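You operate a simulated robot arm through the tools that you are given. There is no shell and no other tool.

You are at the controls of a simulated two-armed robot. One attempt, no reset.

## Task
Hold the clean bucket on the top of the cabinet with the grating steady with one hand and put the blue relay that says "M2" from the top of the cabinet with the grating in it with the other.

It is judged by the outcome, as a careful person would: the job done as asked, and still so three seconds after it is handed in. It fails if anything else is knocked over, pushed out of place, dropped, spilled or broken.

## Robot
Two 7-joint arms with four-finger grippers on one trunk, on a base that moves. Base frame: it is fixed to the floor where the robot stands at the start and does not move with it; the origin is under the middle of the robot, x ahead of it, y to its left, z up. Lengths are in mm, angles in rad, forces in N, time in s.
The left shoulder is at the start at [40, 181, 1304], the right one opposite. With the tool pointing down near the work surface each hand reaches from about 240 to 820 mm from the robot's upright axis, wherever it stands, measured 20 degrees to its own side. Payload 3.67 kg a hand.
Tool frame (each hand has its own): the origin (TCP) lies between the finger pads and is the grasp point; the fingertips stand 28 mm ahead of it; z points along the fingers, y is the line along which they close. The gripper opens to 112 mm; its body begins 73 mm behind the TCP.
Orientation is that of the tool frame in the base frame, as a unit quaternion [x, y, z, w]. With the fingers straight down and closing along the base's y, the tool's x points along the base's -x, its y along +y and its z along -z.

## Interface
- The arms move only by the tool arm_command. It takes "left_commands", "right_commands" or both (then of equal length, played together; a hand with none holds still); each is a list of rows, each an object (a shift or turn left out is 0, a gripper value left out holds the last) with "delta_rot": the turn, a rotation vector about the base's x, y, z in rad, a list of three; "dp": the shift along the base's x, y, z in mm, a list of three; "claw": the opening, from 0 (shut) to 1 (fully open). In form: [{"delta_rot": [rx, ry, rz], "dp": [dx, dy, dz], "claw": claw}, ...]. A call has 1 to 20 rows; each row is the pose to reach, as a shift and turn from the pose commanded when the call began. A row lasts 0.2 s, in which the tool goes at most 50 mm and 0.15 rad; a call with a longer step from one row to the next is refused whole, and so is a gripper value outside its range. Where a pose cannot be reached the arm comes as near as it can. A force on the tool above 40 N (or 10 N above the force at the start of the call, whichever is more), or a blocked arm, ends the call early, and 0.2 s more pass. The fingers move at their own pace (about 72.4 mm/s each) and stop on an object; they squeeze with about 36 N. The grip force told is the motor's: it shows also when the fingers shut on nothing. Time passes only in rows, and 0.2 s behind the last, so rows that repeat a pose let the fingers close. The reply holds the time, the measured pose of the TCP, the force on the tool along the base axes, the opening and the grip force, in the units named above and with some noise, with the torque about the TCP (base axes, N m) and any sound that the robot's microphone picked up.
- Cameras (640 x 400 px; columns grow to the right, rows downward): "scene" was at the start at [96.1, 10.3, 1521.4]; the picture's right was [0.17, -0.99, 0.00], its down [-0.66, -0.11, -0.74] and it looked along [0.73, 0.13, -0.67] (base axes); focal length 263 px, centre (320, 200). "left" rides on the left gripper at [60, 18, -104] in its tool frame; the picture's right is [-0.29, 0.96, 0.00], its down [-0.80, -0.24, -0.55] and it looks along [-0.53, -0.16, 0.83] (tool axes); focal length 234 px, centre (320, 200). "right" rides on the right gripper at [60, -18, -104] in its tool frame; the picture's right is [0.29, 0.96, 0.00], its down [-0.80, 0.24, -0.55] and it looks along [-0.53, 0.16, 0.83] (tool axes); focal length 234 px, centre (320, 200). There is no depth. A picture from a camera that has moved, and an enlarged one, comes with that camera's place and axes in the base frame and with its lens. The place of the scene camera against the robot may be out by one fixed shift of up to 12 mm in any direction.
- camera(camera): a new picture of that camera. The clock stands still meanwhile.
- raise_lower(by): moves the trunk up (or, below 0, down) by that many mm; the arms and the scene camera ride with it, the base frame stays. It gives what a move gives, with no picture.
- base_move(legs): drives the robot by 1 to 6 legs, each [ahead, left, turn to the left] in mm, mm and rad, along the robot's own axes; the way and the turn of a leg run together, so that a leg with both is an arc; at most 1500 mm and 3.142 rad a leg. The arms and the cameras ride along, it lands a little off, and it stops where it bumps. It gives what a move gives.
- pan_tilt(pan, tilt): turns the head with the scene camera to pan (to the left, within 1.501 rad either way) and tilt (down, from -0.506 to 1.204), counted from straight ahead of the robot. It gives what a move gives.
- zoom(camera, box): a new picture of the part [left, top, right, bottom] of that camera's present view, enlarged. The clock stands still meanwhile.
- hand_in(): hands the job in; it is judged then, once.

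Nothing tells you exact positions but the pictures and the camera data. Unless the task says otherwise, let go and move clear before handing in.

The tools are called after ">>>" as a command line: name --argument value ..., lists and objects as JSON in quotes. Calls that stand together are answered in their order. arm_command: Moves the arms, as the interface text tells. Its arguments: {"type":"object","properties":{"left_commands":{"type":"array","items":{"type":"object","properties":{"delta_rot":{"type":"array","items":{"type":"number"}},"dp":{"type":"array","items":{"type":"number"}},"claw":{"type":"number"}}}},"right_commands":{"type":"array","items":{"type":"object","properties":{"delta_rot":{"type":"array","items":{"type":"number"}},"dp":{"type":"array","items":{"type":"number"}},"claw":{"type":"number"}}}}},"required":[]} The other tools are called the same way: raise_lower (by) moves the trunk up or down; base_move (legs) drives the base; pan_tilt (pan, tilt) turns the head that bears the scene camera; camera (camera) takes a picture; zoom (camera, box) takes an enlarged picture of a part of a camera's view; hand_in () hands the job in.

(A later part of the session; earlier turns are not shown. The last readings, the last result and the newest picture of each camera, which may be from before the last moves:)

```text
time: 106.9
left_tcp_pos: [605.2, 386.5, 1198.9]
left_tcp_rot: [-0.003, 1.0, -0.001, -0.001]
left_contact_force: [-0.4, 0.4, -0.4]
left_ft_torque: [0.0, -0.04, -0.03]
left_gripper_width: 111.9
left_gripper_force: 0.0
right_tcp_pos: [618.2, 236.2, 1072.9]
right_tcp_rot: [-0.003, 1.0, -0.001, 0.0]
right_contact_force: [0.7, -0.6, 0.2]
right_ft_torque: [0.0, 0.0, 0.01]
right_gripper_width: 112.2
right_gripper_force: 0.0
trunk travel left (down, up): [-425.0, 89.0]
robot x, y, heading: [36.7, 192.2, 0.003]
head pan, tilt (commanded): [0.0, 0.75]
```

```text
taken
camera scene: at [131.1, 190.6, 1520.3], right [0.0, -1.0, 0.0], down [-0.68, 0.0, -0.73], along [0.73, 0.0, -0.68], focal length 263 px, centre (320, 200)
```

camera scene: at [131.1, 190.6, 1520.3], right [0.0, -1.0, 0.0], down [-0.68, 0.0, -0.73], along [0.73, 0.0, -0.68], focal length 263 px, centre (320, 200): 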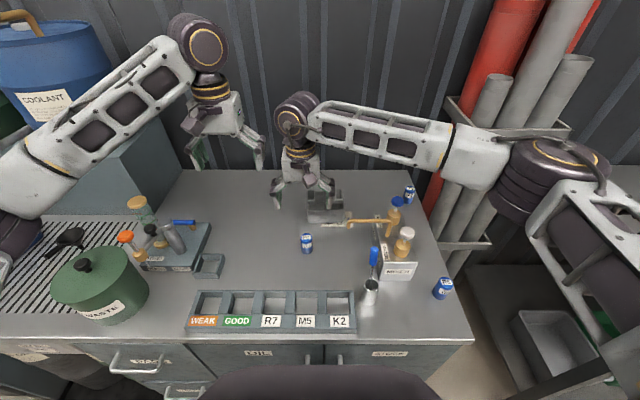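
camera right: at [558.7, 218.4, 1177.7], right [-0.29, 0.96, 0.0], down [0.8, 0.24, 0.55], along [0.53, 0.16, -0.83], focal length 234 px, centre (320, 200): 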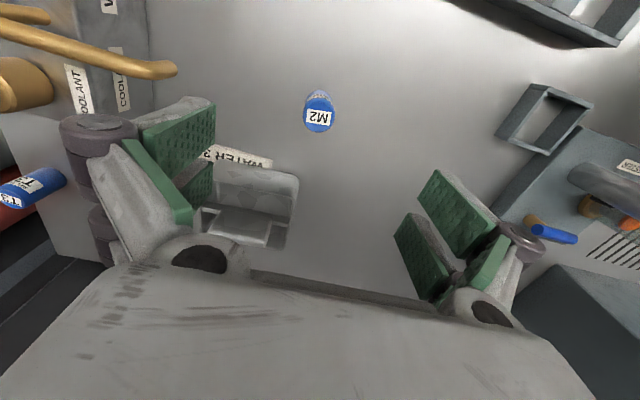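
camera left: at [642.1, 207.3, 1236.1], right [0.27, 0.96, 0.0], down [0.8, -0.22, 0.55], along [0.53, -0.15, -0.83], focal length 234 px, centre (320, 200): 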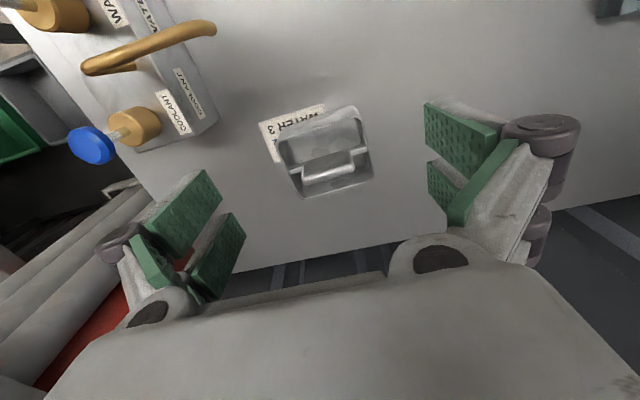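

The relay stands on the free patch at about (622, 236). Next I turn the left hand 90° high in the air, ready to take the bucket's grip plate from the left.

>>> arm_command --left_commands '[{"delta_rot": [0, 0, 0.14]}, {"delta_rot": [0, 0, 0.28]}, {"delta_rot": [0, 0, 0.42]}, {"delta_rot": [0, 0, 0.56]}, {"delta_rot": [0, 0, 0.7]}, {"delta_rot": [0, 0, 0.84]}, {"delta_rot": [0, 0, 0.98]}, {"delta_rot": [0, 0, 1.12]}, {"delta_rot": [0, 0, 1.26]}, {"delta_rot": [0, 0, 1.4]}, {"delta_rot": [0, 0, 1.5]}, {"delta_rot": [0, 0, 1.567]}, {"delta_rot": [0, 0, 1.567]}]'

>>> arm_command --left_commands '[{"delta_rot": [-0.14, 0, 0]}, {"delta_rot": [-0.28, 0, 0]}, {"delta_rot": [-0.42, 0, 0]}, {"delta_rot": [-0.52, 0, 0]}, {"delta_rot": [-0.61, 0, 0]}, {"delta_rot": [-0.61, 0, 0]}]'

>>> camera --camera "scene"

>>> camera --camera "left"

```text
time: 109.7
left_tcp_pos: [606.5, 388.4, 1198.3]
left_tcp_rot: [0.709, -0.705, 0.0, 0.001]
left_contact_force: [0.1, -1.1, -0.3]
left_ft_torque: [-0.02, 0.0, 0.02]
left_gripper_width: 111.9
left_gripper_force: 0.0
right_tcp_pos: [619.7, 237.5, 1074.8]
right_tcp_rot: [-0.001, 1.0, -0.001, 0.001]
right_contact_force: [-0.4, 0.4, 0.2]
right_ft_torque: [-0.03, 0.02, 0.01]
right_gripper_width: 111.7
right_gripper_force: 0.2
trunk travel left (down, up): [-425.0, 89.0]
robot x, y, heading: [32.6, 194.1, 0.005]
head pan, tilt (commanded): [0.0, 0.75]
```

```text
time: 111.1
left_tcp_pos: [606.8, 386.7, 1198.0]
left_tcp_rot: [0.675, -0.674, 0.212, 0.213]
left_contact_force: [1.1, -0.1, 0.7]
left_ft_torque: [0.02, 0.02, 0.03]
left_gripper_width: 112.1
left_gripper_force: 0.1
right_tcp_pos: [618.7, 235.9, 1073.7]
right_tcp_rot: [-0.002, 1.0, -0.001, 0.001]
right_contact_force: [-0.4, -0.4, 0.1]
right_ft_torque: [0.02, -0.02, 0.02]
right_gripper_width: 112.2
right_gripper_force: 0.1
trunk travel left (down, up): [-425.0, 89.0]
robot x, y, heading: [35.6, 188.9, 0.005]
head pan, tilt (commanded): [0.0, 0.75]
```

```text
taken
camera scene: at [131.1, 190.4, 1520.4], right [0.0, -1.0, 0.0], down [-0.68, 0.0, -0.73], along [0.73, 0.0, -0.68], focal length 263 px, centre (320, 200)
```

scene: 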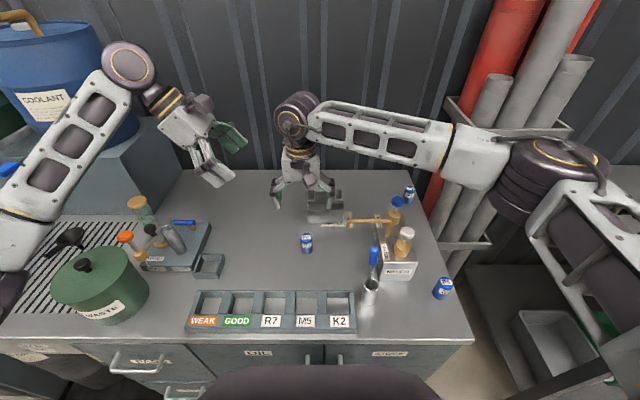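

```text
taken
camera left: at [589.9, 396.9, 1317.3], right [-0.96, 0.23, -0.16], down [0.24, 0.97, 0.0], along [0.16, -0.04, -0.99], focal length 234 px, centre (320, 200)
```

left: 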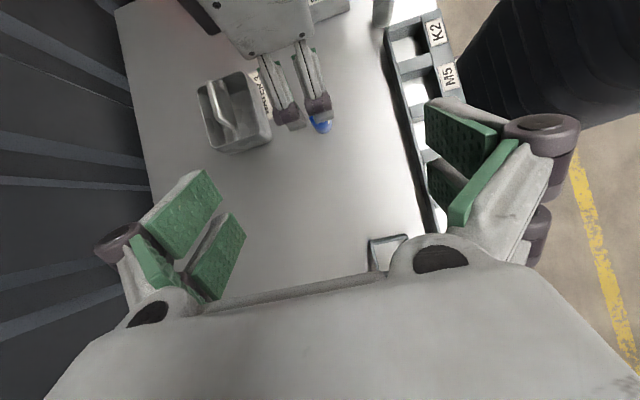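

The left hand reached that tilted pose, and its camera now looks almost straight down. I zoom in on the bucket for precise positions.

>>> zoom --camera "left" --box '[180, 55, 290, 165]'

>>> zoom --camera "right" --box '[190, 70, 350, 260]'

```text
3.64 times, centred on (235, 110) of left
camera zoom: at [589.9, 396.9, 1317.3], right [-0.96, 0.23, -0.16], down [0.24, 0.97, 0.0], along [0.16, -0.04, -0.99], focal length 852 px, centre (629, 527)
```

zoom: 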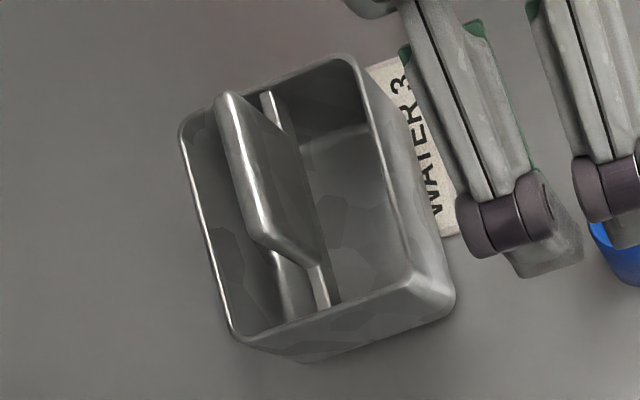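

```text
2.11 times, centred on (270, 165) of right
camera zoom: at [558.7, 218.3, 1177.7], right [-0.29, 0.96, 0.0], down [0.8, 0.24, 0.56], along [0.53, 0.16, -0.83], focal length 493 px, centre (425, 274)
```

zoom: 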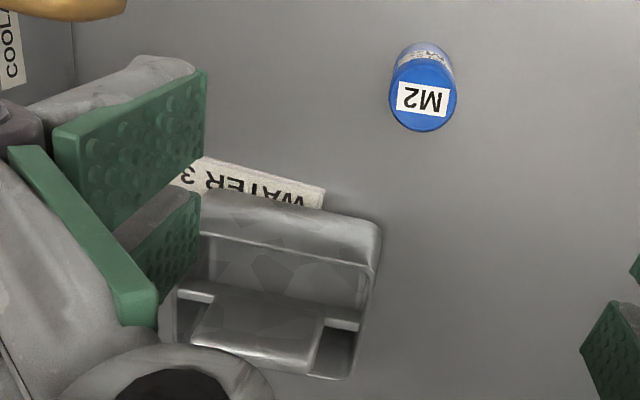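

Bucket centre is near (778, 183), its grip plate spans y ≈ 150–218 with its top near z 967, and the relay stands at (620, 236). I'll re-grip the relay near its top and off-centre in the pads, so that the fingers clear the plate when it goes in.

>>> arm_command --right_commands '[{"dp": [-10, 0, -20]}, {"dp": [-14, 0, -60]}, {"dp": [-14, 0, -100]}, {"dp": [-14, 0, -130]}, {"dp": [-14, 0, -143]}, {"dp": [-14, 0, -149]}, {"dp": [-14, 0, -149]}]'

>>> camera --camera "right"

>>> zoom --camera "left" --box '[200, 40, 380, 170]'

>>> zoom --camera "scene" --box '[260, 150, 380, 270]'

```text
time: 112.7
left_tcp_pos: [606.4, 387.5, 1199.0]
left_tcp_rot: [-0.674, 0.674, -0.212, -0.213]
left_contact_force: [-0.6, 0.1, -0.7]
left_ft_torque: [-0.02, -0.01, 0.0]
left_gripper_width: 112.0
left_gripper_force: 0.1
right_tcp_pos: [604.4, 236.4, 924.1]
right_tcp_rot: [-0.001, 1.0, -0.001, 0.001]
right_contact_force: [0.6, -0.3, 0.7]
right_ft_torque: [-0.01, -0.01, 0.01]
right_gripper_width: 112.1
right_gripper_force: 0.1
trunk travel left (down, up): [-425.0, 89.0]
robot x, y, heading: [36.0, 196.7, 0.006]
head pan, tilt (commanded): [0.0, 0.75]
```

```text
taken
camera right: at [543.9, 217.5, 1028.4], right [-0.29, 0.96, 0.0], down [0.8, 0.24, 0.56], along [0.53, 0.16, -0.83], focal length 234 px, centre (320, 200)
```

right: 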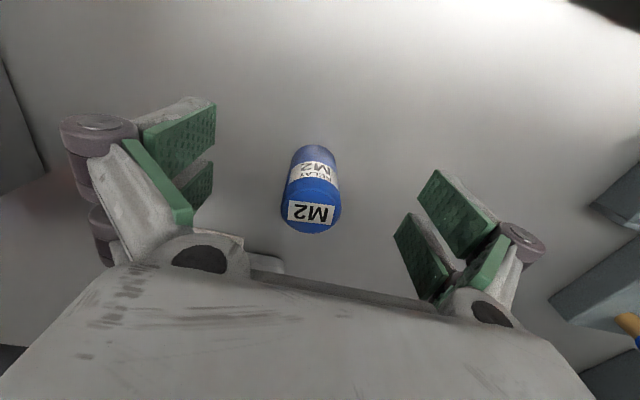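

```text
3.08 times, centred on (290, 105) of left
camera zoom: at [589.9, 396.9, 1317.2], right [-0.96, 0.23, -0.16], down [0.24, 0.97, 0.0], along [0.16, -0.04, -0.99], focal length 720 px, centre (412, 492)
```

zoom: 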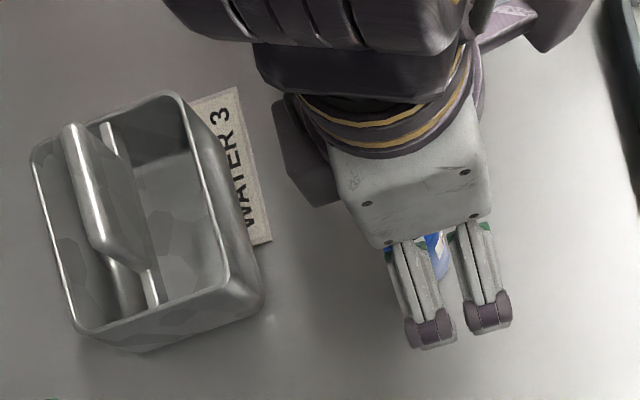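

```text
3.33 times, centred on (320, 210) of scene
camera zoom: at [131.0, 190.7, 1520.4], right [0.0, -1.0, 0.0], down [-0.68, 0.0, -0.73], along [0.73, 0.0, -0.68], focal length 878 px, centre (320, 167)
```

zoom: 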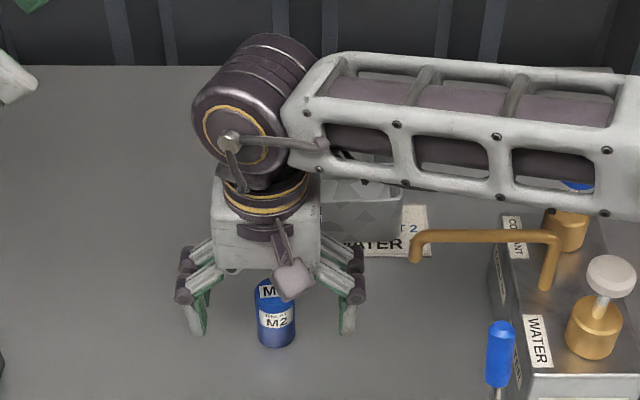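

The relay is centred sideways and sits over the far finger pair as planned. Closing.

>>> arm_command --right_commands '[{"dp": [0, 0, 0], "claw": 0.6}, {"dp": [0, 0, 0], "claw": 0.35}, {"dp": [0, 0, 0], "claw": 0.2}, {"dp": [0, 0, 0], "claw": 0}, {"dp": [0, 0, 0], "claw": 0}, {"dp": [0, 0, 0], "claw": 0}, {"dp": [0, 0, 0], "claw": 0}]'

>>> camera --camera "right"

>>> zoom --camera "left" --box '[260, 60, 380, 170]'

```text
time: 114.3
left_tcp_pos: [606.8, 387.1, 1198.0]
left_tcp_rot: [0.675, -0.674, 0.211, 0.213]
left_contact_force: [0.1, -0.1, -1.4]
left_ft_torque: [0.04, -0.02, 0.01]
left_gripper_width: 112.1
left_gripper_force: 0.1
right_tcp_pos: [603.8, 237.1, 924.9]
right_tcp_rot: [-0.001, 1.0, -0.001, 0.0]
right_contact_force: [1.3, 0.2, 1.0]
right_ft_torque: [-0.01, -0.01, -0.01]
right_gripper_width: 33.4
right_gripper_force: 36.2
trunk travel left (down, up): [-425.0, 89.0]
robot x, y, heading: [37.5, 191.7, 0.008]
head pan, tilt (commanded): [0.0, 0.75]
```

```text
taken
camera right: at [543.9, 217.6, 1028.5], right [-0.29, 0.96, 0.0], down [0.8, 0.24, 0.55], along [0.53, 0.16, -0.83], focal length 234 px, centre (320, 200)
```

right: 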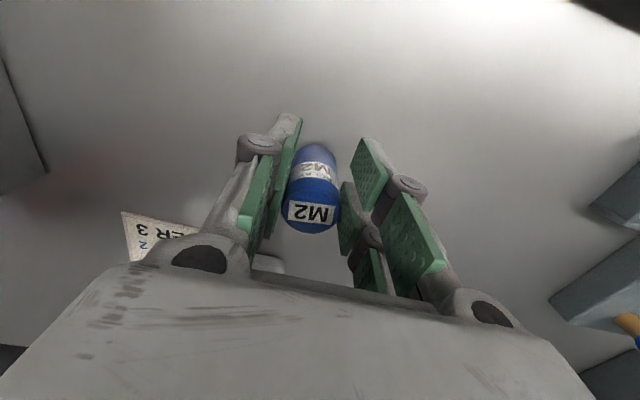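

```text
3.64 times, centred on (320, 115) of left
camera zoom: at [589.9, 397.0, 1317.2], right [-0.96, 0.23, -0.16], down [0.24, 0.97, 0.0], along [0.16, -0.04, -0.99], focal length 852 px, centre (320, 509)
```

zoom: 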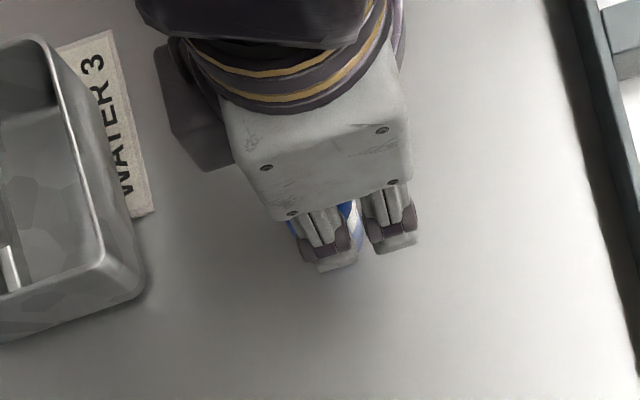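

Gripped (33 mm, 36 N). I lift a little and check the relay stays straight.

>>> arm_command --right_commands '[{"dp": [0, 0, 10]}, {"dp": [0, 0, 30]}, {"dp": [0, 0, 60]}, {"dp": [0, 0, 100]}, {"dp": [0, 0, 140]}, {"dp": [0, 0, 140]}]'

>>> camera --camera "right"

>>> camera --camera "left"

>>> camera --camera "scene"

```text
time: 115.7
left_tcp_pos: [608.6, 387.5, 1197.9]
left_tcp_rot: [0.676, -0.673, 0.213, 0.212]
left_contact_force: [0.0, 0.2, -0.3]
left_ft_torque: [-0.03, 0.01, 0.01]
left_gripper_width: 112.0
left_gripper_force: 0.2
right_tcp_pos: [605.4, 238.3, 1063.5]
right_tcp_rot: [-0.002, 1.0, 0.0, 0.0]
right_contact_force: [0.4, 0.4, -0.5]
right_ft_torque: [-0.01, 0.0, 0.0]
right_gripper_width: 33.3
right_gripper_force: 36.6
trunk travel left (down, up): [-425.0, 89.0]
robot x, y, heading: [32.6, 195.3, 0.003]
head pan, tilt (commanded): [0.0, 0.75]
```

```text
taken
camera right: at [544.8, 219.8, 1168.5], right [-0.29, 0.96, 0.0], down [0.8, 0.24, 0.55], along [0.53, 0.16, -0.83], focal length 234 px, centre (320, 200)
```

right: 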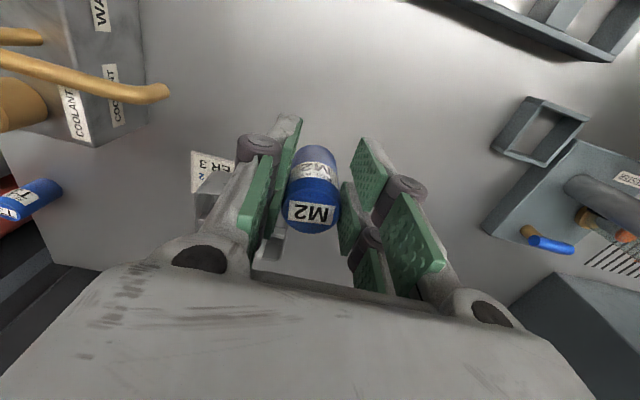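

```text
taken
camera left: at [590.4, 396.8, 1317.0], right [-0.96, 0.23, -0.16], down [0.24, 0.97, 0.0], along [0.16, -0.04, -0.99], focal length 234 px, centre (320, 200)
```

left: 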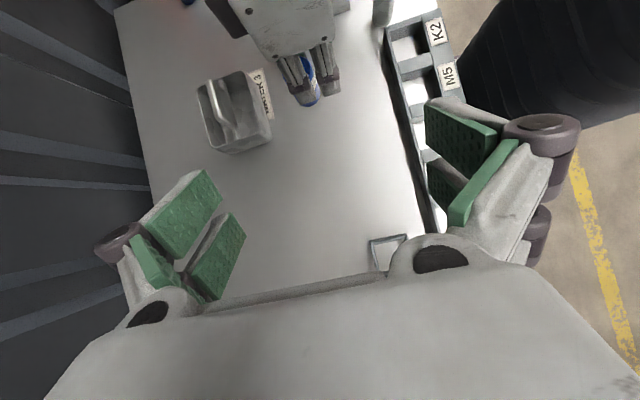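

```text
taken
camera scene: at [131.6, 190.6, 1520.3], right [0.0, -1.0, 0.0], down [-0.68, 0.0, -0.73], along [0.73, 0.0, -0.68], focal length 263 px, centre (320, 200)
```

scene: 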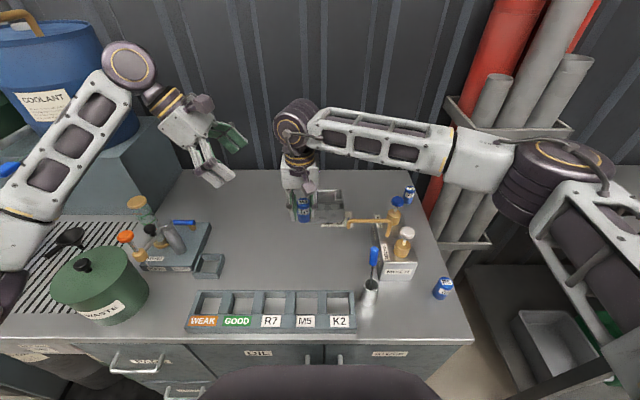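

The relay hangs straight in the grip. I park the right hand to the right, above the spout, then bring the left hand to a pre-grasp point up and left of the bucket's plate.

>>> arm_command --right_commands '[{"dp": [-5, -30, 20]}, {"dp": [-10, -65, 40]}, {"dp": [-10, -100, 50]}, {"dp": [-10, -135, 50]}, {"dp": [-10, -150, 50]}]'

>>> arm_command --left_commands '[{"dp": [40, -10, 0]}, {"dp": [80, -20, -10]}, {"dp": [120, -35, -25]}, {"dp": [150, -50, -50]}, {"dp": [168, -65, -85]}, {"dp": [172, -80, -120]}, {"dp": [172, -87, -138]}, {"dp": [172, -87, -138]}]'

>>> camera --camera "left"

>>> camera --camera "scene"

```text
time: 116.9
left_tcp_pos: [607.4, 388.2, 1196.8]
left_tcp_rot: [0.675, -0.674, 0.213, 0.213]
left_contact_force: [0.0, -0.1, -0.7]
left_ft_torque: [0.02, 0.03, 0.01]
left_gripper_width: 111.9
left_gripper_force: 0.1
right_tcp_pos: [595.1, 86.9, 1115.2]
right_tcp_rot: [-0.002, 1.0, -0.001, 0.001]
right_contact_force: [-0.7, -1.0, -1.0]
right_ft_torque: [0.01, -0.01, -0.04]
right_gripper_width: 33.5
right_gripper_force: 35.7
trunk travel left (down, up): [-425.0, 89.0]
robot x, y, heading: [32.0, 194.5, 0.002]
head pan, tilt (commanded): [0.0, 0.75]
```

```text
time: 118.7
left_tcp_pos: [780.9, 300.4, 1058.1]
left_tcp_rot: [0.674, -0.674, 0.212, 0.213]
left_contact_force: [0.0, 0.7, -0.5]
left_ft_torque: [0.0, -0.02, -0.03]
left_gripper_width: 112.1
left_gripper_force: 0.0
right_tcp_pos: [595.0, 87.3, 1114.5]
right_tcp_rot: [-0.002, 1.0, -0.001, 0.001]
right_contact_force: [1.1, 0.2, -0.6]
right_ft_torque: [0.01, -0.02, -0.03]
right_gripper_width: 33.9
right_gripper_force: 36.4
trunk travel left (down, up): [-425.0, 89.0]
robot x, y, heading: [31.8, 194.8, 0.004]
head pan, tilt (commanded): [0.0, 0.75]
```

```text
taken
camera left: at [762.3, 309.3, 1178.4], right [-0.96, 0.23, -0.16], down [0.24, 0.97, 0.0], along [0.16, -0.04, -0.99], focal length 234 px, centre (320, 200)
```

left: 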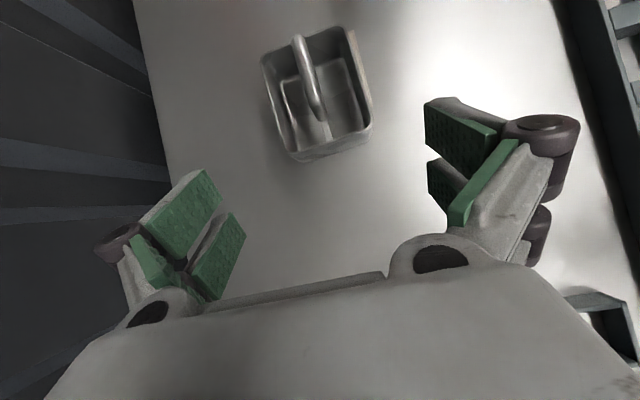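

```text
taken
camera scene: at [131.0, 190.8, 1520.4], right [0.0, -1.0, 0.0], down [-0.68, 0.0, -0.73], along [0.73, 0.0, -0.68], focal length 263 px, centre (320, 200)
```

scene: 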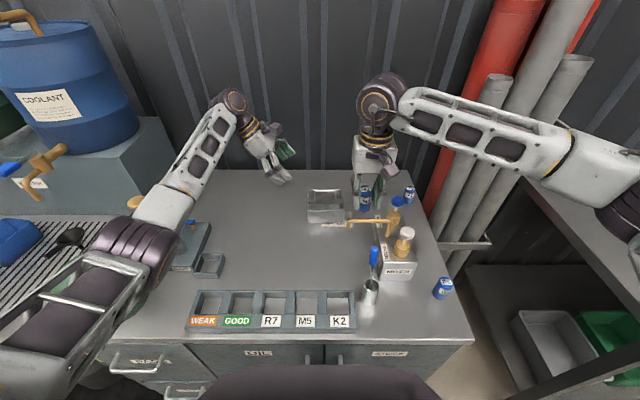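

>>> zoom --camera "left" --box '[250, 15, 390, 175]'

```text
2.50 times, centred on (320, 95) of left
camera zoom: at [762.3, 309.3, 1178.4], right [-0.96, 0.23, -0.16], down [0.24, 0.97, 0.0], along [0.16, -0.04, -0.99], focal length 585 px, centre (320, 462)
```

zoom: 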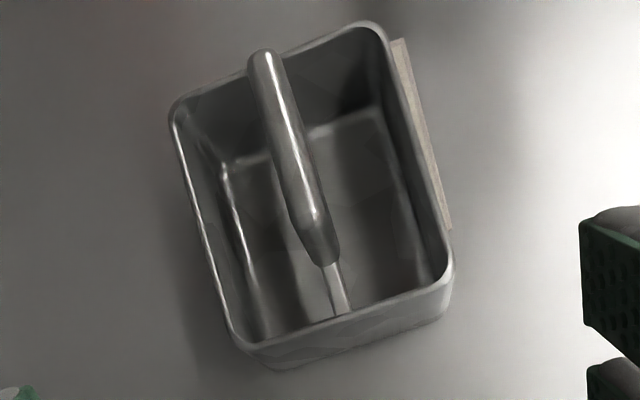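

I have a clear top view: the plate is about 11 mm thick, centred at x ≈ 778 with its left end at y ≈ 217. I approach along the tool axis in two stages, checking on the way.

>>> arm_command --left_commands '[{"dp": [-2.5, -15, -20]}, {"dp": [-2.5, -30, -42]}, {"dp": [-2.5, -44, -62]}, {"dp": [-2.5, -44, -62]}]'

>>> camera --camera "left"

>>> zoom --camera "scene" --box '[230, 110, 390, 240]'

>>> camera --camera "right"

```text
time: 119.7
left_tcp_pos: [776.9, 255.0, 996.6]
left_tcp_rot: [0.675, -0.674, 0.212, 0.213]
left_contact_force: [0.1, -0.3, -0.4]
left_ft_torque: [0.0, -0.01, 0.02]
left_gripper_width: 111.6
left_gripper_force: 0.1
right_tcp_pos: [594.5, 87.9, 1115.1]
right_tcp_rot: [-0.001, 1.0, -0.001, 0.001]
right_contact_force: [0.1, -0.3, -1.8]
right_ft_torque: [-0.06, 0.03, 0.02]
right_gripper_width: 33.7
right_gripper_force: 36.4
trunk travel left (down, up): [-425.0, 89.0]
robot x, y, heading: [33.7, 193.2, 0.009]
head pan, tilt (commanded): [0.0, 0.75]
```

```text
taken
camera left: at [759.9, 264.6, 1116.3], right [-0.96, 0.23, -0.16], down [0.24, 0.97, 0.0], along [0.16, -0.04, -0.99], focal length 234 px, centre (320, 200)
```

left: 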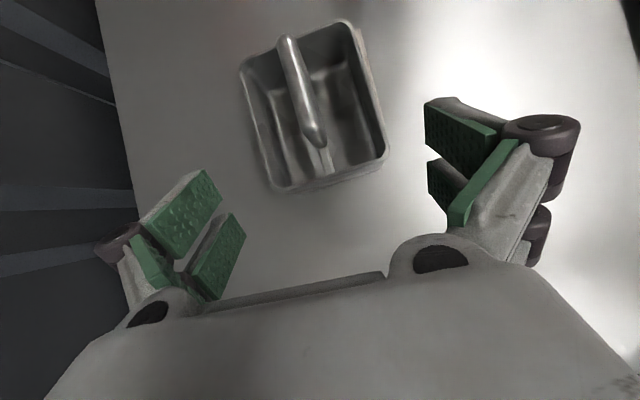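

```text
3.08 times, centred on (310, 175) of scene
camera zoom: at [131.1, 190.8, 1520.4], right [0.0, -1.0, 0.0], down [-0.68, 0.0, -0.73], along [0.73, 0.0, -0.68], focal length 810 px, centre (351, 277)
```

zoom: 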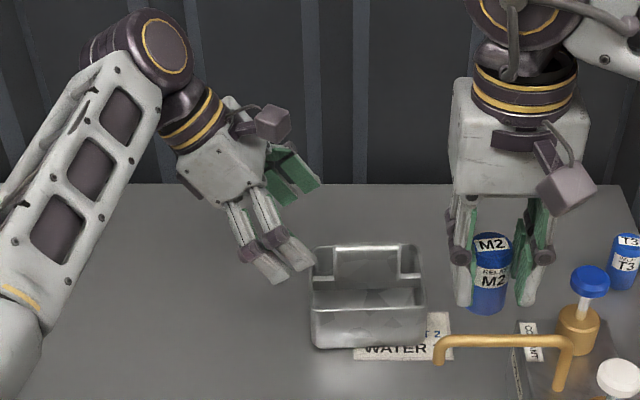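

```text
taken
camera right: at [534.7, 68.8, 1219.0], right [-0.29, 0.96, 0.0], down [0.8, 0.24, 0.55], along [0.53, 0.16, -0.83], focal length 234 px, centre (320, 200)
```

right: 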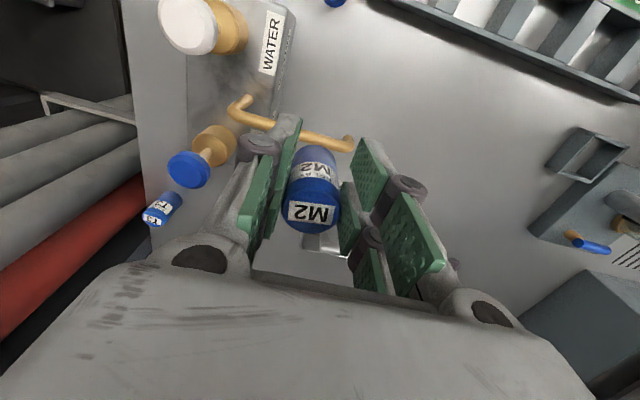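

The hand is lined up with the plate and nothing is touching. Final approach along the tool axis.

>>> arm_command --left_commands '[{"dp": [0.5, -8, -11]}, {"dp": [0.5, -15, -21]}, {"dp": [0.5, -20, -28]}, {"dp": [0.5, -22, -31]}, {"dp": [0.5, -22, -31]}]'

>>> camera --camera "left"

>>> zoom --camera "scene" --box '[230, 130, 390, 240]'

```text
time: 120.9
left_tcp_pos: [777.4, 232.6, 965.7]
left_tcp_rot: [0.675, -0.674, 0.211, 0.213]
left_contact_force: [-0.1, 0.0, -0.8]
left_ft_torque: [-0.01, 0.02, -0.02]
left_gripper_width: 111.7
left_gripper_force: 0.1
right_tcp_pos: [594.9, 88.0, 1114.2]
right_tcp_rot: [-0.001, 1.0, -0.001, 0.001]
right_contact_force: [1.0, 0.1, -1.8]
right_ft_torque: [-0.03, 0.02, 0.02]
right_gripper_width: 34.0
right_gripper_force: 35.8
trunk travel left (down, up): [-425.0, 89.0]
robot x, y, heading: [32.3, 197.2, 0.006]
head pan, tilt (commanded): [0.0, 0.75]
```

```text
taken
camera left: at [760.4, 242.6, 1085.6], right [-0.96, 0.23, -0.16], down [0.24, 0.97, 0.0], along [0.16, -0.04, -0.99], focal length 234 px, centre (320, 200)
```

left: 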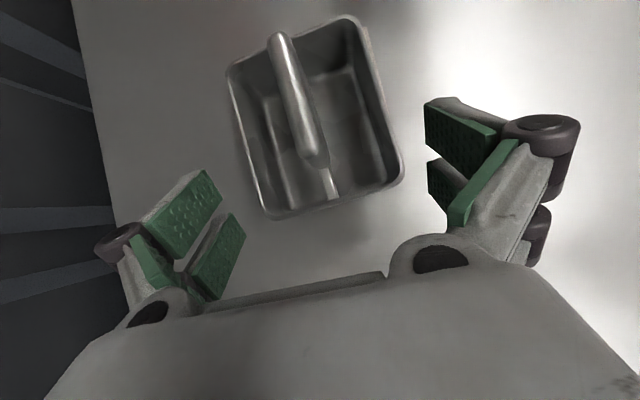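

```text
3.64 times, centred on (310, 185) of scene
camera zoom: at [131.1, 190.7, 1520.3], right [0.0, -1.0, 0.0], down [-0.68, 0.0, -0.73], along [0.73, 0.0, -0.68], focal length 957 px, centre (356, 254)
```

zoom: 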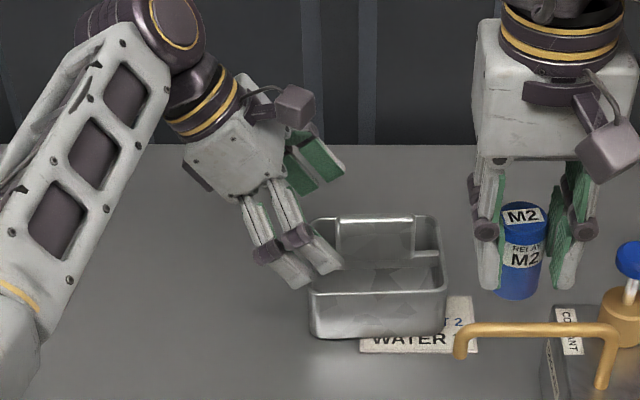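

Alignment between the fingers and the plate is within about 1 mm. I close most of the way first to check.

>>> arm_command --left_commands '[{"dp": [0, 0, 0], "claw": 0.7}, {"dp": [0, 0, 0], "claw": 0.4}, {"dp": [0, 0, 0], "claw": 0.25}, {"dp": [0, 0, 0], "claw": 0.25}, {"dp": [0, 0, 0], "claw": 0.25}]'

>>> camera --camera "left"

>>> zoom --camera "scene" --box '[230, 130, 390, 240]'

```text
time: 122.1
left_tcp_pos: [778.4, 233.1, 967.2]
left_tcp_rot: [0.675, -0.674, 0.212, 0.213]
left_contact_force: [0.3, 0.1, 0.5]
left_ft_torque: [0.0, 0.01, 0.02]
left_gripper_width: 28.1
left_gripper_force: 0.1
right_tcp_pos: [595.8, 87.9, 1114.6]
right_tcp_rot: [-0.002, 1.0, -0.002, 0.001]
right_contact_force: [-0.1, 0.8, -1.4]
right_ft_torque: [0.01, 0.01, 0.01]
right_gripper_width: 33.6
right_gripper_force: 36.1
trunk travel left (down, up): [-425.0, 89.0]
robot x, y, heading: [38.0, 198.3, 0.001]
head pan, tilt (commanded): [0.0, 0.75]
```

```text
taken
camera left: at [760.5, 242.6, 1085.7], right [-0.96, 0.23, -0.16], down [0.24, 0.97, 0.0], along [0.16, -0.04, -0.99], focal length 234 px, centre (320, 200)
```

left: 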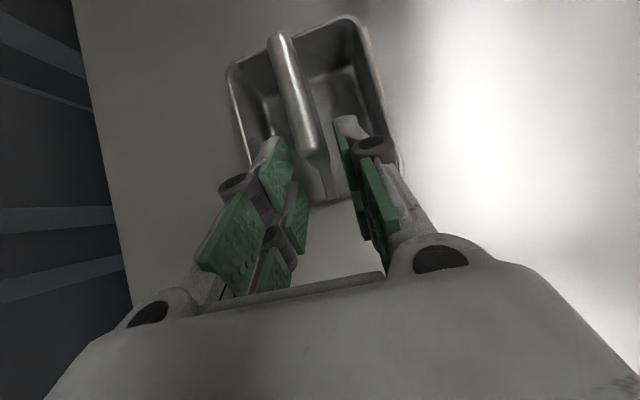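

```text
3.64 times, centred on (310, 185) of scene
camera zoom: at [131.2, 190.5, 1520.3], right [0.0, -1.0, 0.0], down [-0.68, 0.0, -0.73], along [0.73, 0.0, -0.68], focal length 957 px, centre (356, 254)
```

zoom: 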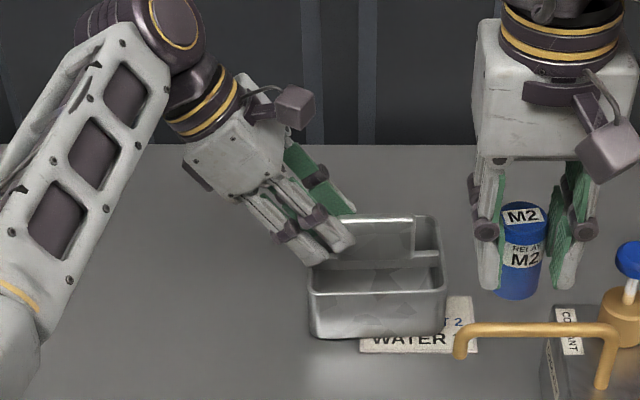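

>>> arm_command --left_commands '[{"dp": [0, 0, 0], "claw": 0.15}, {"dp": [0, 0, 0], "claw": 0.1}, {"dp": [0, 0, 0], "claw": 0.0}, {"dp": [0, 0, 0], "claw": 0.0}, {"dp": [0, 0, 0], "claw": 0.0}]'

>>> camera --camera "left"

>>> zoom --camera "scene" --box '[230, 130, 390, 240]'

```text
time: 123.3
left_tcp_pos: [777.5, 232.2, 967.8]
left_tcp_rot: [0.675, -0.674, 0.213, 0.213]
left_contact_force: [0.2, -0.5, -0.3]
left_ft_torque: [-0.01, -0.06, 0.01]
left_gripper_width: 13.8
left_gripper_force: 35.6
right_tcp_pos: [595.2, 87.5, 1114.5]
right_tcp_rot: [-0.002, 1.0, -0.001, 0.001]
right_contact_force: [-1.0, -0.5, 0.1]
right_ft_torque: [-0.05, 0.02, 0.01]
right_gripper_width: 33.5
right_gripper_force: 36.3
trunk travel left (down, up): [-425.0, 89.0]
robot x, y, heading: [37.5, 195.9, 0.006]
head pan, tilt (commanded): [0.0, 0.75]
```

```text
taken
camera left: at [760.5, 242.5, 1085.7], right [-0.96, 0.23, -0.16], down [0.24, 0.97, 0.0], along [0.16, -0.04, -0.99], focal length 234 px, centre (320, 200)
```

left: 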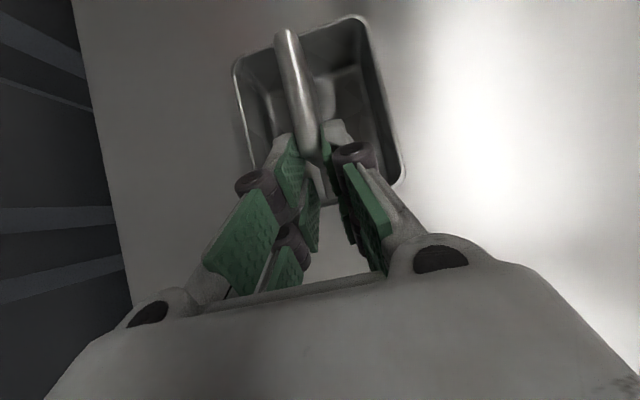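

```text
3.64 times, centred on (310, 185) of scene
camera zoom: at [131.2, 190.5, 1520.3], right [0.0, -1.0, 0.0], down [-0.68, 0.0, -0.73], along [0.73, 0.0, -0.68], focal length 957 px, centre (356, 254)
```

zoom: 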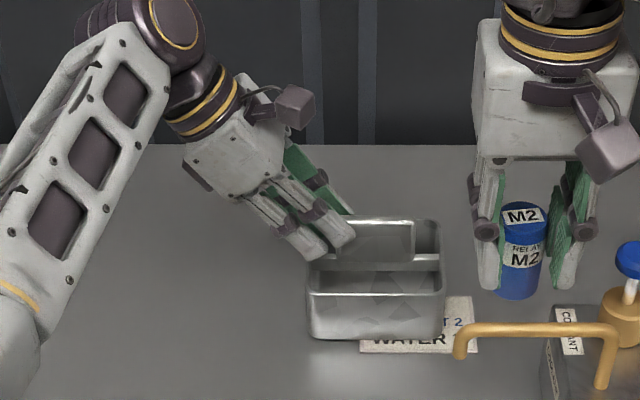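

The bucket's plate is held (14 mm, 36 N); the bucket only settled a couple of degrees into line. I zoom in from the left hand to measure the front opening exactly.

>>> zoom --camera "left" --box '[220, 5, 420, 215]'

>>> zoom --camera "right" --box '[230, 100, 430, 300]'

```text
1.90 times, centred on (320, 110) of left
camera zoom: at [760.5, 242.5, 1085.7], right [-0.96, 0.23, -0.16], down [0.24, 0.97, 0.0], along [0.16, -0.04, -0.99], focal length 446 px, centre (320, 371)
```

zoom: 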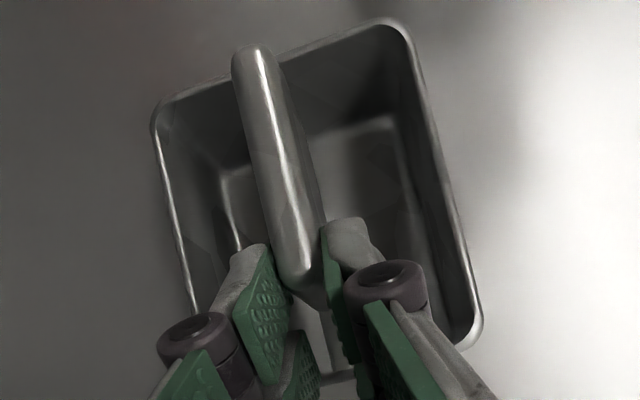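

```text
2.00 times, centred on (330, 200) of right
camera zoom: at [534.8, 68.6, 1218.9], right [-0.29, 0.96, 0.0], down [0.8, 0.24, 0.55], along [0.53, 0.16, -0.83], focal length 468 px, centre (300, 200)
```

zoom: 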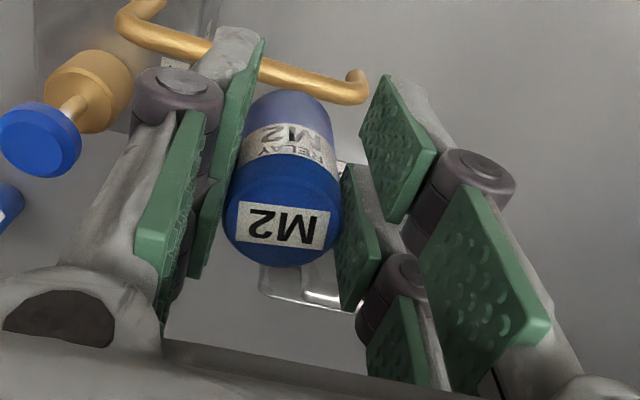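

>>> zoom --camera "left" --box '[270, 5, 390, 105]'

>>> zoom --camera "left" --box '[320, 60, 420, 200]'

```text
4.00 times, centred on (330, 55) of left
camera zoom: at [760.5, 242.5, 1085.7], right [-0.96, 0.23, -0.16], down [0.24, 0.97, 0.0], along [0.16, -0.04, -0.99], focal length 937 px, centre (280, 780)
```

zoom: 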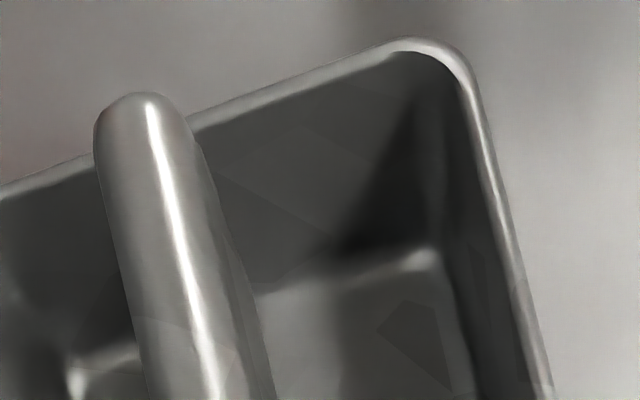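

```text
2.86 times, centred on (370, 130) of left
camera zoom: at [760.5, 242.5, 1085.7], right [-0.96, 0.23, -0.16], down [0.24, 0.97, 0.0], along [0.16, -0.04, -0.99], focal length 669 px, centre (177, 400)
```

zoom: 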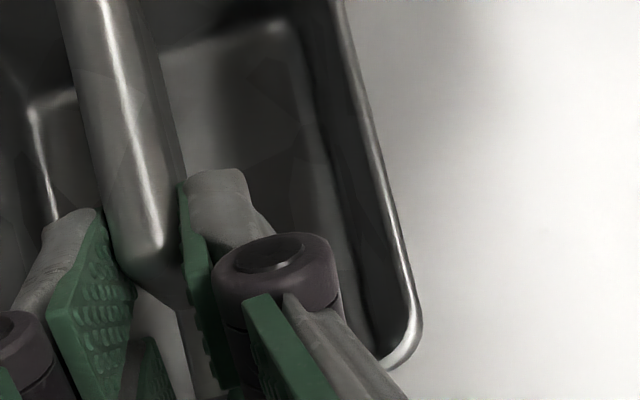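

The front opening spans x ≈ 730–770 beside the plate, and the relay (33 mm) should go in at about (751, 143), with its centre about 19 mm ahead of the right TCP. I bring the right hand high over that spot, clear of the left hand.

>>> arm_command --right_commands '[{"dp": [30, 10, 5]}, {"dp": [65, 20, 5]}, {"dp": [100, 35, 0]}, {"dp": [125, 48, -10]}, {"dp": [136, 56, -25]}, {"dp": [136, 56, -50]}, {"dp": [136, 56, -50]}]'

>>> camera --camera "right"

>>> camera --camera "left"

>>> zoom --camera "scene" --box '[230, 100, 410, 240]'

```text
time: 124.9
left_tcp_pos: [777.0, 232.7, 966.7]
left_tcp_rot: [0.675, -0.674, 0.213, 0.213]
left_contact_force: [-0.5, -1.1, 0.7]
left_ft_torque: [-0.03, -0.03, -0.02]
left_gripper_width: 13.6
left_gripper_force: 36.0
right_tcp_pos: [729.3, 142.4, 1064.0]
right_tcp_rot: [-0.001, 1.0, -0.001, 0.001]
right_contact_force: [0.0, -0.2, -0.4]
right_ft_torque: [-0.01, 0.01, -0.02]
right_gripper_width: 33.8
right_gripper_force: 36.5
trunk travel left (down, up): [-425.0, 89.0]
robot x, y, heading: [36.3, 193.8, 0.007]
head pan, tilt (commanded): [0.0, 0.75]
```

```text
taken
camera right: at [669.9, 124.5, 1169.2], right [-0.29, 0.96, 0.0], down [0.8, 0.24, 0.56], along [0.53, 0.16, -0.83], focal length 234 px, centre (320, 200)
```

right: 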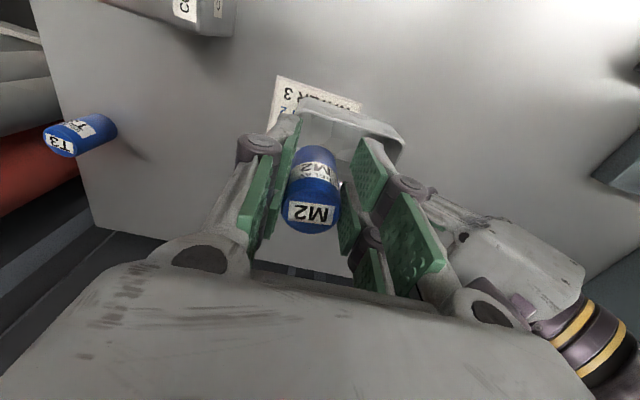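

```text
taken
camera left: at [760.5, 242.6, 1085.7], right [-0.96, 0.23, -0.16], down [0.24, 0.97, 0.0], along [0.16, -0.04, -0.99], focal length 234 px, centre (320, 200)
```

left: 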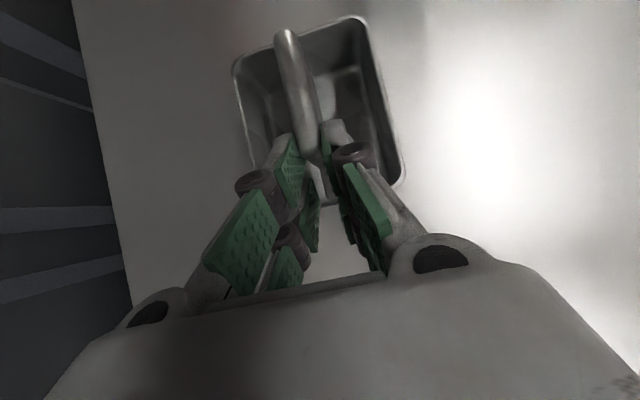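

```text
2.86 times, centred on (320, 170) of scene
camera zoom: at [131.2, 190.6, 1520.3], right [0.0, -1.0, 0.0], down [-0.68, 0.0, -0.73], along [0.73, 0.0, -0.68], focal length 752 px, centre (320, 286)
```

zoom: 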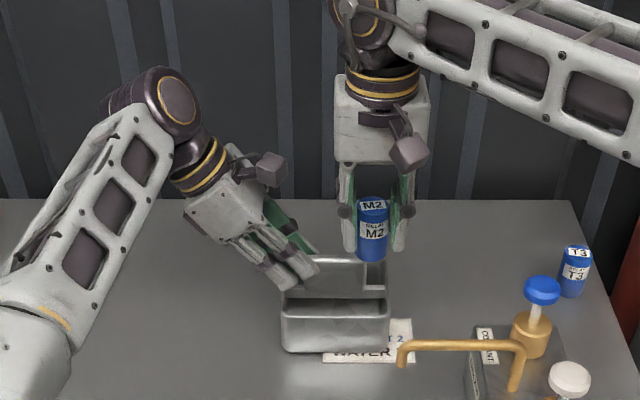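

Both hands are clear of each other. I lower the relay to just above the rim and check alignment from both hand cameras.

>>> arm_command --right_commands '[{"dp": [1, 0, -25]}, {"dp": [2, 0.5, -45]}, {"dp": [2, 0.5, -58]}, {"dp": [2, 0.5, -58]}]'

>>> camera --camera "right"

>>> camera --camera "left"

>>> zoom --camera "scene" --box '[260, 140, 380, 240]'

```text
time: 125.9
left_tcp_pos: [778.0, 232.9, 966.5]
left_tcp_rot: [0.675, -0.674, 0.212, 0.212]
left_contact_force: [0.0, 0.1, 0.4]
left_ft_torque: [0.1, 0.04, -0.03]
left_gripper_width: 13.7
left_gripper_force: 35.3
right_tcp_pos: [730.9, 144.8, 1006.7]
right_tcp_rot: [-0.002, 1.0, -0.001, 0.0]
right_contact_force: [0.7, -0.4, -0.4]
right_ft_torque: [0.02, 0.02, 0.01]
right_gripper_width: 33.4
right_gripper_force: 35.8
trunk travel left (down, up): [-425.0, 89.0]
robot x, y, heading: [36.0, 192.1, 0.005]
head pan, tilt (commanded): [0.0, 0.75]
```

```text
taken
camera right: at [671.6, 125.9, 1110.5], right [-0.29, 0.96, 0.0], down [0.8, 0.24, 0.56], along [0.53, 0.16, -0.83], focal length 234 px, centre (320, 200)
```

right: 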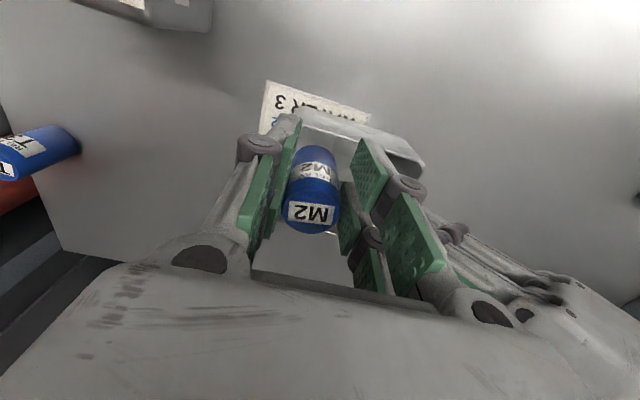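

```text
taken
camera left: at [760.4, 242.7, 1085.7], right [-0.96, 0.23, -0.16], down [0.24, 0.97, 0.0], along [0.16, -0.04, -0.99], focal length 234 px, centre (320, 200)
```

left: 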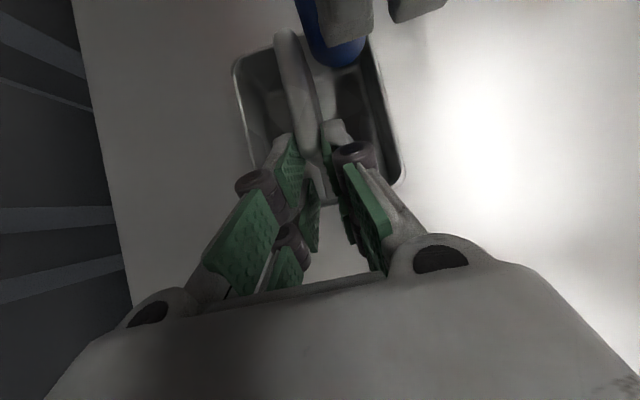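

```text
4.00 times, centred on (320, 190) of scene
camera zoom: at [131.1, 190.6, 1520.4], right [0.0, -1.0, 0.0], down [-0.68, 0.0, -0.73], along [0.73, 0.0, -0.68], focal length 1053 px, centre (320, 240)
```

zoom: 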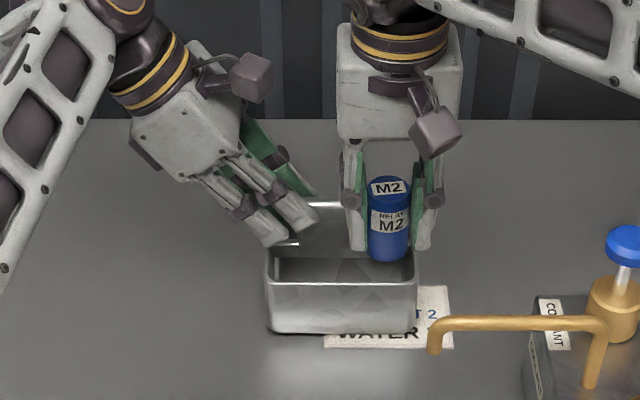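

Now I zoom in tightly with the scene camera to compare the relay's edges with the rim.

>>> zoom --camera "scene" --box '[300, 180, 380, 230]'

>>> zoom --camera "left" --box '[260, 0, 400, 100]'

>>> zoom --camera "right" --box '[240, 90, 440, 240]'

```text
8.00 times, centred on (340, 205) of scene
camera zoom: at [131.1, 190.6, 1520.4], right [0.0, -1.0, 0.0], down [-0.68, 0.0, -0.73], along [0.73, 0.0, -0.68], focal length 2106 px, centre (160, 160)
```

zoom: 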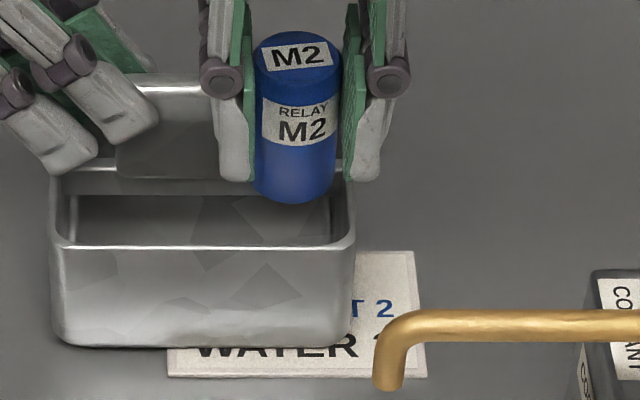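

```text
4.00 times, centred on (330, 50) of left
camera zoom: at [760.4, 242.7, 1085.7], right [-0.96, 0.23, -0.16], down [0.24, 0.97, 0.0], along [0.16, -0.04, -0.99], focal length 937 px, centre (280, 800)
```

zoom: 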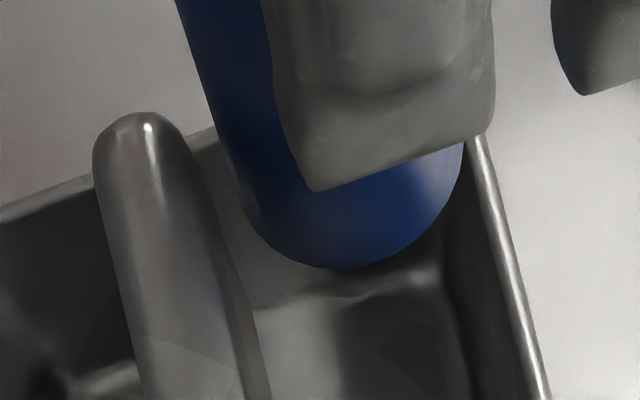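

```text
2.67 times, centred on (340, 165) of right
camera zoom: at [671.6, 125.9, 1110.5], right [-0.29, 0.96, 0.0], down [0.8, 0.24, 0.56], along [0.53, 0.16, -0.83], focal length 624 px, centre (267, 293)
```

zoom: 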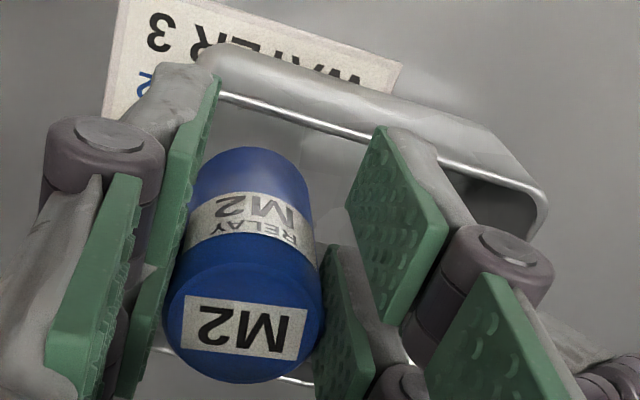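

The relay is centred in the opening: about 3.5 mm clear at the front wall, 2.5 mm at the plate and 3.5 mm at the side wall. I lower it slowly, watching forces.

>>> arm_command --right_commands '[{"dp": [-0.4, 0, -8]}, {"dp": [-0.4, 0, -16]}, {"dp": [-0.4, 0, -24]}, {"dp": [-0.4, 0, -28]}, {"dp": [-0.4, 0, -28]}]'

>>> zoom --camera "scene" --box '[300, 180, 380, 230]'

>>> zoom --camera "left" --box '[260, 0, 400, 100]'

```text
time: 127.1
left_tcp_pos: [778.8, 233.3, 966.9]
left_tcp_rot: [0.675, -0.674, 0.212, 0.213]
left_contact_force: [-1.6, 1.3, 0.9]
left_ft_torque: [0.08, 0.01, -0.03]
left_gripper_width: 13.8
left_gripper_force: 36.3
right_tcp_pos: [732.7, 144.2, 978.5]
right_tcp_rot: [-0.002, 1.0, -0.001, 0.001]
right_contact_force: [-0.3, 0.4, -0.8]
right_ft_torque: [0.0, 0.0, 0.01]
right_gripper_width: 33.6
right_gripper_force: 36.1
trunk travel left (down, up): [-425.0, 89.0]
robot x, y, heading: [34.5, 193.2, 0.007]
head pan, tilt (commanded): [0.0, 0.75]
```

```text
8.00 times, centred on (340, 205) of scene
camera zoom: at [131.1, 190.6, 1520.3], right [0.0, -1.0, 0.0], down [-0.68, 0.0, -0.73], along [0.73, 0.0, -0.68], focal length 2106 px, centre (160, 160)
```

zoom: 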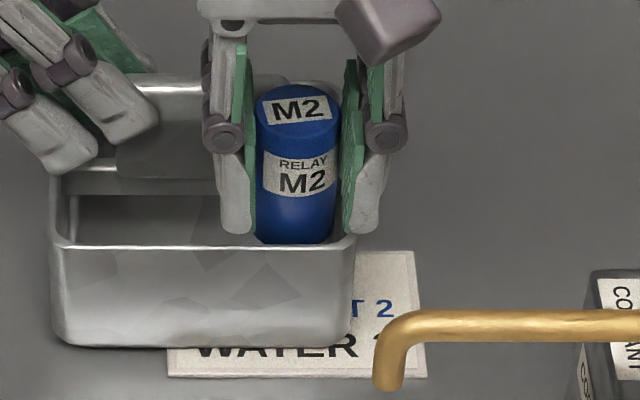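

```text
4.00 times, centred on (330, 50) of left
camera zoom: at [760.5, 242.6, 1085.7], right [-0.96, 0.23, -0.16], down [0.24, 0.97, 0.0], along [0.16, -0.04, -0.99], focal length 937 px, centre (280, 800)
```

zoom: 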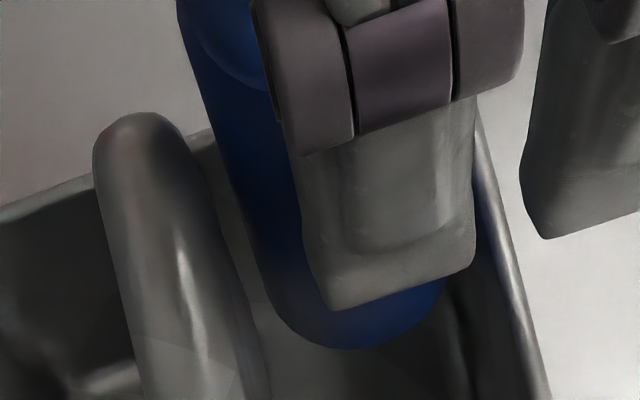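

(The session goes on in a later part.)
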